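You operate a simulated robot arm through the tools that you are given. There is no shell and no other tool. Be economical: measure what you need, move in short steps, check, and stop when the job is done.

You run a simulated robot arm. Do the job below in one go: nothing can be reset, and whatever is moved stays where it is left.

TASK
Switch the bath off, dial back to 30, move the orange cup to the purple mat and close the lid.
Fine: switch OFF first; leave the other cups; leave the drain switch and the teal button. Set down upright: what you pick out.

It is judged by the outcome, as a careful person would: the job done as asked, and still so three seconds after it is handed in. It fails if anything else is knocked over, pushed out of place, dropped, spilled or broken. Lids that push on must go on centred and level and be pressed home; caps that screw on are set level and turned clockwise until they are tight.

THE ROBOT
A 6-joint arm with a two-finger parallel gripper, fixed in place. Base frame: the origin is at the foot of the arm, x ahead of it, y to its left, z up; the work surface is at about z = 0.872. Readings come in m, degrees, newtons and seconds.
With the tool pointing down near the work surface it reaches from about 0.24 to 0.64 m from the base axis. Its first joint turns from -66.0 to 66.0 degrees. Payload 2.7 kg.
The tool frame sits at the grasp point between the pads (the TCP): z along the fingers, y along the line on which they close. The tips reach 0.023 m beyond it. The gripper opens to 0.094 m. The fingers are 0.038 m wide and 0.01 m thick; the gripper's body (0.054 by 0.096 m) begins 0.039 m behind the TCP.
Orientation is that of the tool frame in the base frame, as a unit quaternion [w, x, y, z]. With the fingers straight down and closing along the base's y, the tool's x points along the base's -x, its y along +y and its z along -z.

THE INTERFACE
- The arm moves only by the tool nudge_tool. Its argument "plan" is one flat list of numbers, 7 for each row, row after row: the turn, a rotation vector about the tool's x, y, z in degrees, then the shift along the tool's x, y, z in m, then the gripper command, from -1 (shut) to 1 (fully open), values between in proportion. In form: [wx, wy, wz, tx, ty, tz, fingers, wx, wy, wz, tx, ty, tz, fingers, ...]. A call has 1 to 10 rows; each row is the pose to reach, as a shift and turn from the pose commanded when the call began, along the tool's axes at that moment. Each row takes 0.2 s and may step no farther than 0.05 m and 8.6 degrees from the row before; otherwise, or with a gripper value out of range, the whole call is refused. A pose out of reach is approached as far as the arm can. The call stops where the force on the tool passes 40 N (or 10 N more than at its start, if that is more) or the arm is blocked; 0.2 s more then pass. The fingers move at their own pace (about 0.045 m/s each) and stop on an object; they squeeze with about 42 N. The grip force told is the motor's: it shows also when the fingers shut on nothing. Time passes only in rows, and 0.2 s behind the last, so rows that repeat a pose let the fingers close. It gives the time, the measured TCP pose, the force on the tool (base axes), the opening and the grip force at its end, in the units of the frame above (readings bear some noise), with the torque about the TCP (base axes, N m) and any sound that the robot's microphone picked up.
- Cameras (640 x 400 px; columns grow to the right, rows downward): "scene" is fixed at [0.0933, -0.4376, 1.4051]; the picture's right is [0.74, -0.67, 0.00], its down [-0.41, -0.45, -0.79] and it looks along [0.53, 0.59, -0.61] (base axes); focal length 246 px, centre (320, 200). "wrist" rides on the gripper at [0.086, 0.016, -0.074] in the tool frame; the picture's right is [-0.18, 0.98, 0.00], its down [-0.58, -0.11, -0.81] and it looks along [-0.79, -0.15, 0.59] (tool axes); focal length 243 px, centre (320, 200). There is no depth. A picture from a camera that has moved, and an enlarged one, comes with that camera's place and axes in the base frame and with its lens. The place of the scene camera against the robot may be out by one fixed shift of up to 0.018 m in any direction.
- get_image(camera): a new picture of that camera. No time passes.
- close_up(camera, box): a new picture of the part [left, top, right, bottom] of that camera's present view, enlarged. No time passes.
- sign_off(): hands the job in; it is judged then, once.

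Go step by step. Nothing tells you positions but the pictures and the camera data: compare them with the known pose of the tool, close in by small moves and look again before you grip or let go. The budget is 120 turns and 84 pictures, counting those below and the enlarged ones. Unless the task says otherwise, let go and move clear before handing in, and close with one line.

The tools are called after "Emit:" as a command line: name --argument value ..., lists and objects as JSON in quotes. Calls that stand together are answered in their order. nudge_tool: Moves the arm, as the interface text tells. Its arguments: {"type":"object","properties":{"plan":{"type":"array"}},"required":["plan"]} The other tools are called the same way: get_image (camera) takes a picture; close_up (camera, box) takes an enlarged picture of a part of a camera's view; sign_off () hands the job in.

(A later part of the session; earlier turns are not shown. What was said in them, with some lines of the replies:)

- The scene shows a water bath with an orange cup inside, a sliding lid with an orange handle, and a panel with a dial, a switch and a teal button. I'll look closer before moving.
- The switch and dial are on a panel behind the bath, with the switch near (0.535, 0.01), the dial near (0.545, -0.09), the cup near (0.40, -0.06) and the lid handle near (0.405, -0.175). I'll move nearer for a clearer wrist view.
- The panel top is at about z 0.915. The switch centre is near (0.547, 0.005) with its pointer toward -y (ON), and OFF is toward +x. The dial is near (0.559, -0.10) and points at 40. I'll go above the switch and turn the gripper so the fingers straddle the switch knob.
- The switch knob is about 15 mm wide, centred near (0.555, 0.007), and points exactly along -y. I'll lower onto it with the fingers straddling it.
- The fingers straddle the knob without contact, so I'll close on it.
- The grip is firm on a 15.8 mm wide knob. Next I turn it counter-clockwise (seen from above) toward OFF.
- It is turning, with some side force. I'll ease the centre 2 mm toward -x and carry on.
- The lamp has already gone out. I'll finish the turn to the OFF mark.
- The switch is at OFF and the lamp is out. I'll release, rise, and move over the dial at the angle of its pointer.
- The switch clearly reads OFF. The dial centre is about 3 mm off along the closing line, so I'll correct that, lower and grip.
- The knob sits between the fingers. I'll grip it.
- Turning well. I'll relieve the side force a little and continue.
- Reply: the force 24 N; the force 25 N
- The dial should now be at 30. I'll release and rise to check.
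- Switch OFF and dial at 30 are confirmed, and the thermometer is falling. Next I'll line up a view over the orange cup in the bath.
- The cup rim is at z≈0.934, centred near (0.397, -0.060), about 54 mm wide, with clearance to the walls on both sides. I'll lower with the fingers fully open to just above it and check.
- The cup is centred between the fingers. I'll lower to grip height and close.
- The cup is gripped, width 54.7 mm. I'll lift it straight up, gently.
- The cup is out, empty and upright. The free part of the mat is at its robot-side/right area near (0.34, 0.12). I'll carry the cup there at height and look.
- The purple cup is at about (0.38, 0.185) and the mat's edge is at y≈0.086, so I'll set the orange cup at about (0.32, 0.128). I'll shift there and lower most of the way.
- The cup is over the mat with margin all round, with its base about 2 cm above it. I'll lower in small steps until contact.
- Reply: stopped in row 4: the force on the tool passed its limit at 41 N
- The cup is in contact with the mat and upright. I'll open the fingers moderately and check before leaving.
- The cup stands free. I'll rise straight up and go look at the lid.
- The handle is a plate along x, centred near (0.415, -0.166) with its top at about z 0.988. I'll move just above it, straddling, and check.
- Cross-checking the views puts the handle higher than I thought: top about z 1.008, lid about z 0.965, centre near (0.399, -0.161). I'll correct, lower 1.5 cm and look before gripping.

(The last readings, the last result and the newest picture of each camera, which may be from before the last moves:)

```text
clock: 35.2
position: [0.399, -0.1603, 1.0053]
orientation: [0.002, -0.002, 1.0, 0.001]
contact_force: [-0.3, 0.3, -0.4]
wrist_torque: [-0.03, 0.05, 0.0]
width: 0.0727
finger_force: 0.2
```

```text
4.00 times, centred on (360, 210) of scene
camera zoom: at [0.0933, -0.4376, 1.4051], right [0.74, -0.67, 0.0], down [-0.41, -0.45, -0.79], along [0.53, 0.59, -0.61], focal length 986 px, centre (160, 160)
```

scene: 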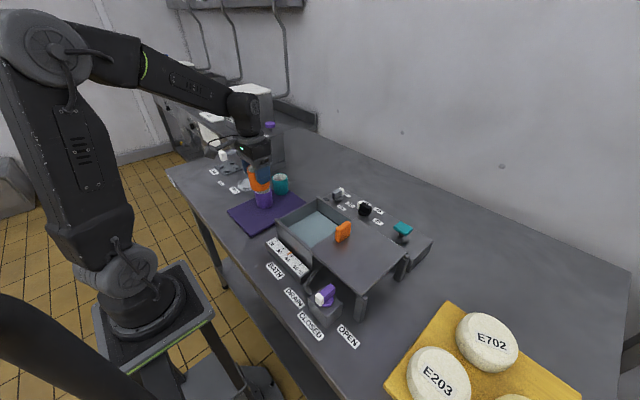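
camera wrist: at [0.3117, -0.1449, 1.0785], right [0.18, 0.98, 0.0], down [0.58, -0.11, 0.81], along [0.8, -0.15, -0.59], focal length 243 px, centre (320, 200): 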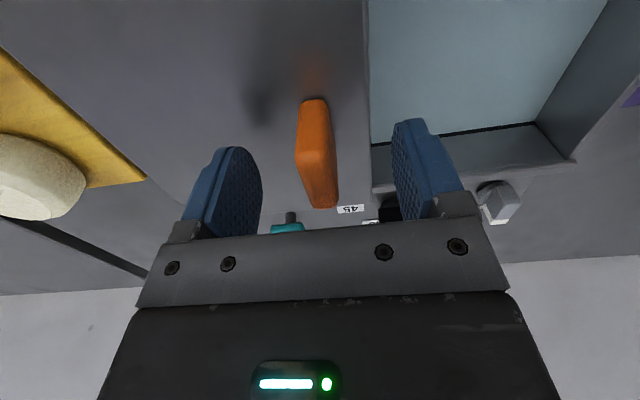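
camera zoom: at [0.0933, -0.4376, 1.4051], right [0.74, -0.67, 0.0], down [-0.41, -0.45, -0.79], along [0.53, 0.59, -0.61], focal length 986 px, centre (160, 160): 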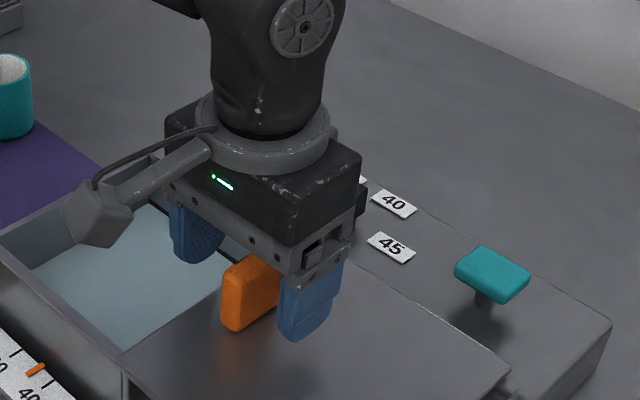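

The handle is between the fingers. I'll close on it.

Emit:
nudge_tool --plan '[0, 0, 0, 0, -0.002, 0.003, 0.55, 0, 0, 0, 0, -0.002, 0.003, -1, 0, 0, 0, 0, -0.002, 0.003, -1, 0, 0, 0, 0, -0.002, 0.003, -1, 0, 0, 0, 0, -0.002, 0.003, -1, 0, 0, 0, 0, -0.002, 0.003, -1]'

Emit:
get_image --camera "wrist"

```text
clock: 36.6
position: [0.3982, -0.1622, 1.0004]
orientation: [0.002, 0.0, 1.0, 0.001]
contact_force: [-0.5, 9.8, 0.4]
wrist_torque: [-0.19, 0.06, -0.34]
width: 0.0159
finger_force: 45.0
```

```text
42 pictures are left
camera wrist: at [0.3117, -0.1459, 1.0752], right [0.18, 0.98, 0.0], down [0.58, -0.11, 0.81], along [0.79, -0.15, -0.59], focal length 243 px, centre (320, 200)
```

wrist: 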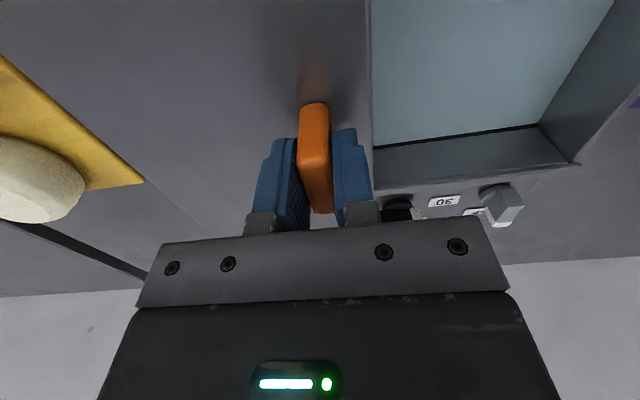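

The grip on the handle is good. I'll slide the lid toward +y in small steps.

Emit:
nudge_tool --plan '[0, 0, 0, 0, 0.006, 0, -1, 0, 0, 0, 0, 0.014, 0, -1, 0, 0, 0, 0, 0.024, 0, -1, 0, 0, 0, 0, 0.034, 0, -1, 0, 0, 0, 0, 0.044, 0, -1]'

Emit:
close_up --camera "scene" --box '[220, 160, 460, 310]'

```text
clock: 37.8
position: [0.3988, -0.1197, 1.0015]
orientation: [0.001, -0.001, 1.0, 0.0]
contact_force: [-10.4, -1.6, -5.3]
wrist_torque: [-0.26, -1.23, -0.18]
width: 0.0157
finger_force: 45.2
```

```text
2.67 times, centred on (340, 235) of scene
camera zoom: at [0.0931, -0.4377, 1.4051], right [0.74, -0.67, 0.0], down [-0.41, -0.45, -0.79], along [0.53, 0.59, -0.61], focal length 657 px, centre (267, 107)
```

zoom: 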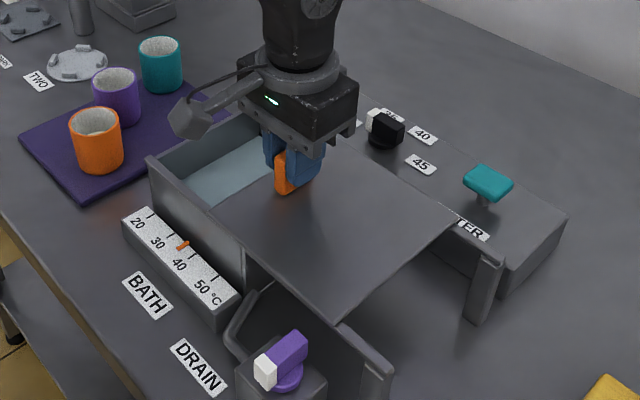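

The lid slides smoothly. I'll keep going.

Emit:
nudge_tool --plan '[0, 0, 0, 0.001, 0.01, 0, -1, 0, 0, 0, 0.001, 0.02, 0, -1, 0, 0, 0, 0.001, 0.03, 0, -1, 0, 0, 0, 0.001, 0.04, 0, -1, 0, 0, 0, 0.001, 0.05, 0, -1, 0, 0, 0, 0.001, 0.06, 0, -1, 0, 0, 0, 0.001, 0.07, 0, -1]'

Emit:
close_up --camera "scene" --box '[220, 160, 460, 310]'

Emit:
get_image --camera "wrist"

```text
clock: 39.4
position: [0.3994, -0.0491, 1.0007]
orientation: [0.001, -0.001, 1.0, 0.001]
contact_force: [11.0, -1.2, -20.4]
wrist_torque: [-0.21, 0.19, -0.25]
width: 0.0159
finger_force: 44.6
```

```text
2.67 times, centred on (340, 235) of scene
camera zoom: at [0.0939, -0.4377, 1.405], right [0.74, -0.67, 0.0], down [-0.41, -0.45, -0.79], along [0.53, 0.59, -0.61], focal length 657 px, centre (267, 107)
```

zoom: 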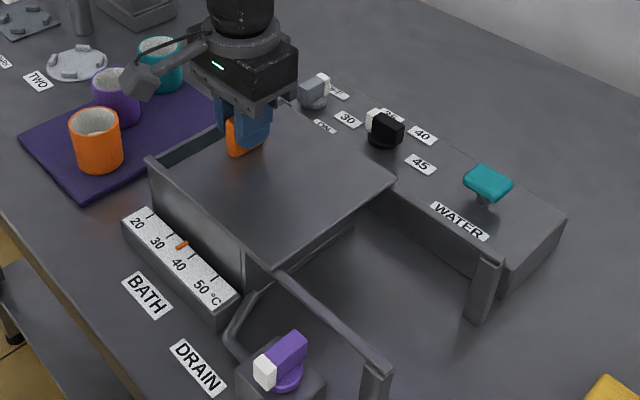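

```text
39 pictures are left
camera wrist: at [0.3116, -0.0328, 1.0752], right [0.18, 0.98, 0.0], down [0.58, -0.11, 0.81], along [0.8, -0.15, -0.59], focal length 243 px, centre (320, 200)
```

wrist: 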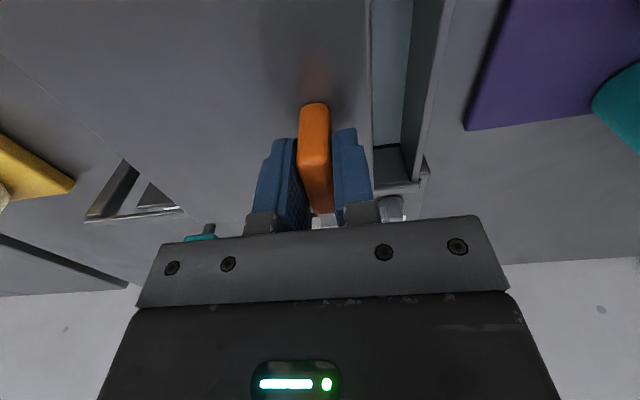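

About 4–5 cm of opening is left. I'll continue and then close slowly to the stop.

Emit:
nudge_tool --plan '[0, 0, 0, -0.001, 0.008, 0.001, -1, 0, 0, 0, -0.001, 0.016, 0.001, -1, 0, 0, 0, -0.001, 0.024, 0.001, -1, 0, 0, 0, -0.001, 0.03, 0.001, -1, 0, 0, 0, -0.001, 0.034, 0.001, -1, 0, 0, 0, -0.001, 0.038, 0.001, -1, 0, 0, 0, -0.001, 0.042, 0.001, -1, 0, 0, 0, -0.001, 0.046, 0.001, -1]'

Emit:
close_up --camera "scene" --box '[220, 160, 380, 260]'

Emit:
get_image --camera "wrist"

```text
clock: 41.1
position: [0.3982, -0.0116, 1.0012]
orientation: [0.002, 0.0, 1.0, -0.004]
contact_force: [-1.3, -11.8, 0.1]
wrist_torque: [0.72, -0.38, 0.26]
width: 0.0158
finger_force: 45.0
stopped in row 8: the force on the tool passed its limit at 45 N (the readings are from after the stop); the commanded pose is now the measured one
```

```text
4.00 times, centred on (300, 210) of scene
camera zoom: at [0.0933, -0.438, 1.405], right [0.74, -0.67, 0.0], down [-0.41, -0.45, -0.79], along [0.53, 0.59, -0.61], focal length 986 px, centre (400, 160)
```

zoom: 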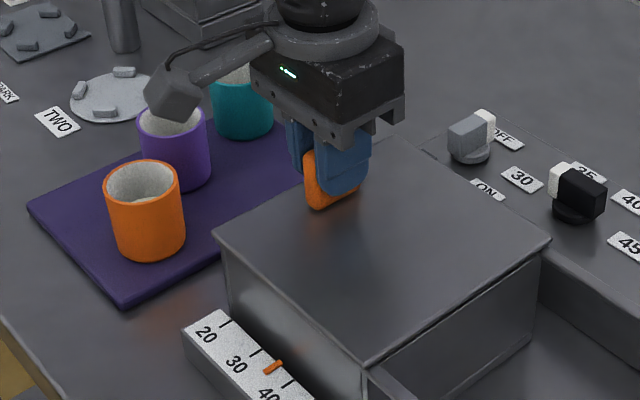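

```text
37 pictures are left
camera wrist: at [0.3116, 0.0052, 1.075], right [0.18, 0.98, -0.01], down [0.58, -0.1, 0.81], along [0.79, -0.15, -0.59], focal length 243 px, centre (320, 200)
```

wrist: 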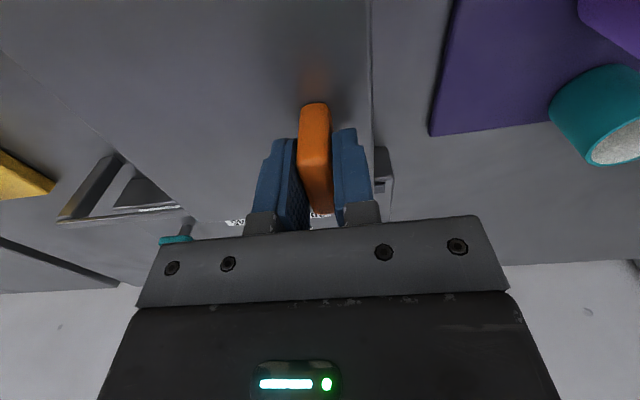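

The lid has met its stop and covers the bath, flush at both ends. I'll release and rise clear.

Emit:
nudge_tool --plan '[0, 0, 0, 0, 0, 0, 0.0, 0, 0, 0, 0, 0, 0, 0.0, 0, 0, 0, 0, 0, 0, 0.0, 0, 0, 0, 0, 0, -0.03, 0.0, 0, 0, 0, 0, 0, -0.07, 0, 0, 0, 0, 0, 0, -0.11, 0, 0, 0, 0, 0.03, 0, -0.14, 0, 0, 0, 0, 0.07, 0, -0.16, 0, 0, 0, 0, 0.09, 0, -0.18, 0, 0, 0, 0, 0.09, 0, -0.18, 0]'

Emit:
get_image --camera "wrist"

Emit:
close_up --camera "scene" --box '[210, 160, 450, 310]'

```text
clock: 43.3
position: [0.3064, -0.0092, 1.1799]
orientation: [0.002, 0.0, 1.0, -0.004]
contact_force: [-0.2, 0.8, 0.3]
wrist_torque: [-0.02, -0.01, -0.04]
width: 0.0471
finger_force: 0.1
```

```text
36 pictures are left
camera wrist: at [0.2199, 0.0071, 1.2542], right [0.18, 0.98, -0.01], down [0.58, -0.1, 0.81], along [0.79, -0.15, -0.59], focal length 243 px, centre (320, 200)
```

wrist: 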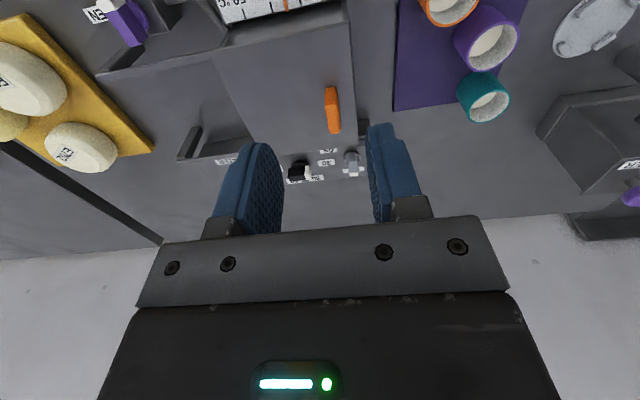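

```text
2.67 times, centred on (330, 235) of scene
camera zoom: at [0.0933, -0.4376, 1.4051], right [0.74, -0.67, 0.0], down [-0.41, -0.45, -0.79], along [0.53, 0.59, -0.61], focal length 657 px, centre (293, 107)
```

zoom: 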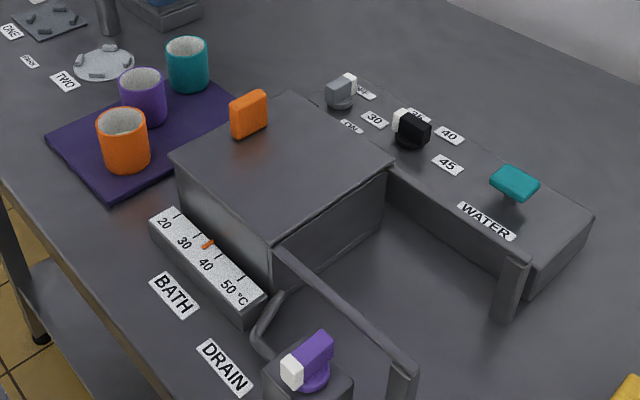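

The lid covers the bath, the switch is OFF, and the dial is at 30. The orange cup stands upright on the mat, nothing else has moved and the arm is clear, so I'm handing in.

Emit:
sign_off

```text
The job is handed in.
```

The job is handed in: the bath was switched off first, the dial is back at 30, the orange cup stands upright on the purple mat, and the lid is closed.
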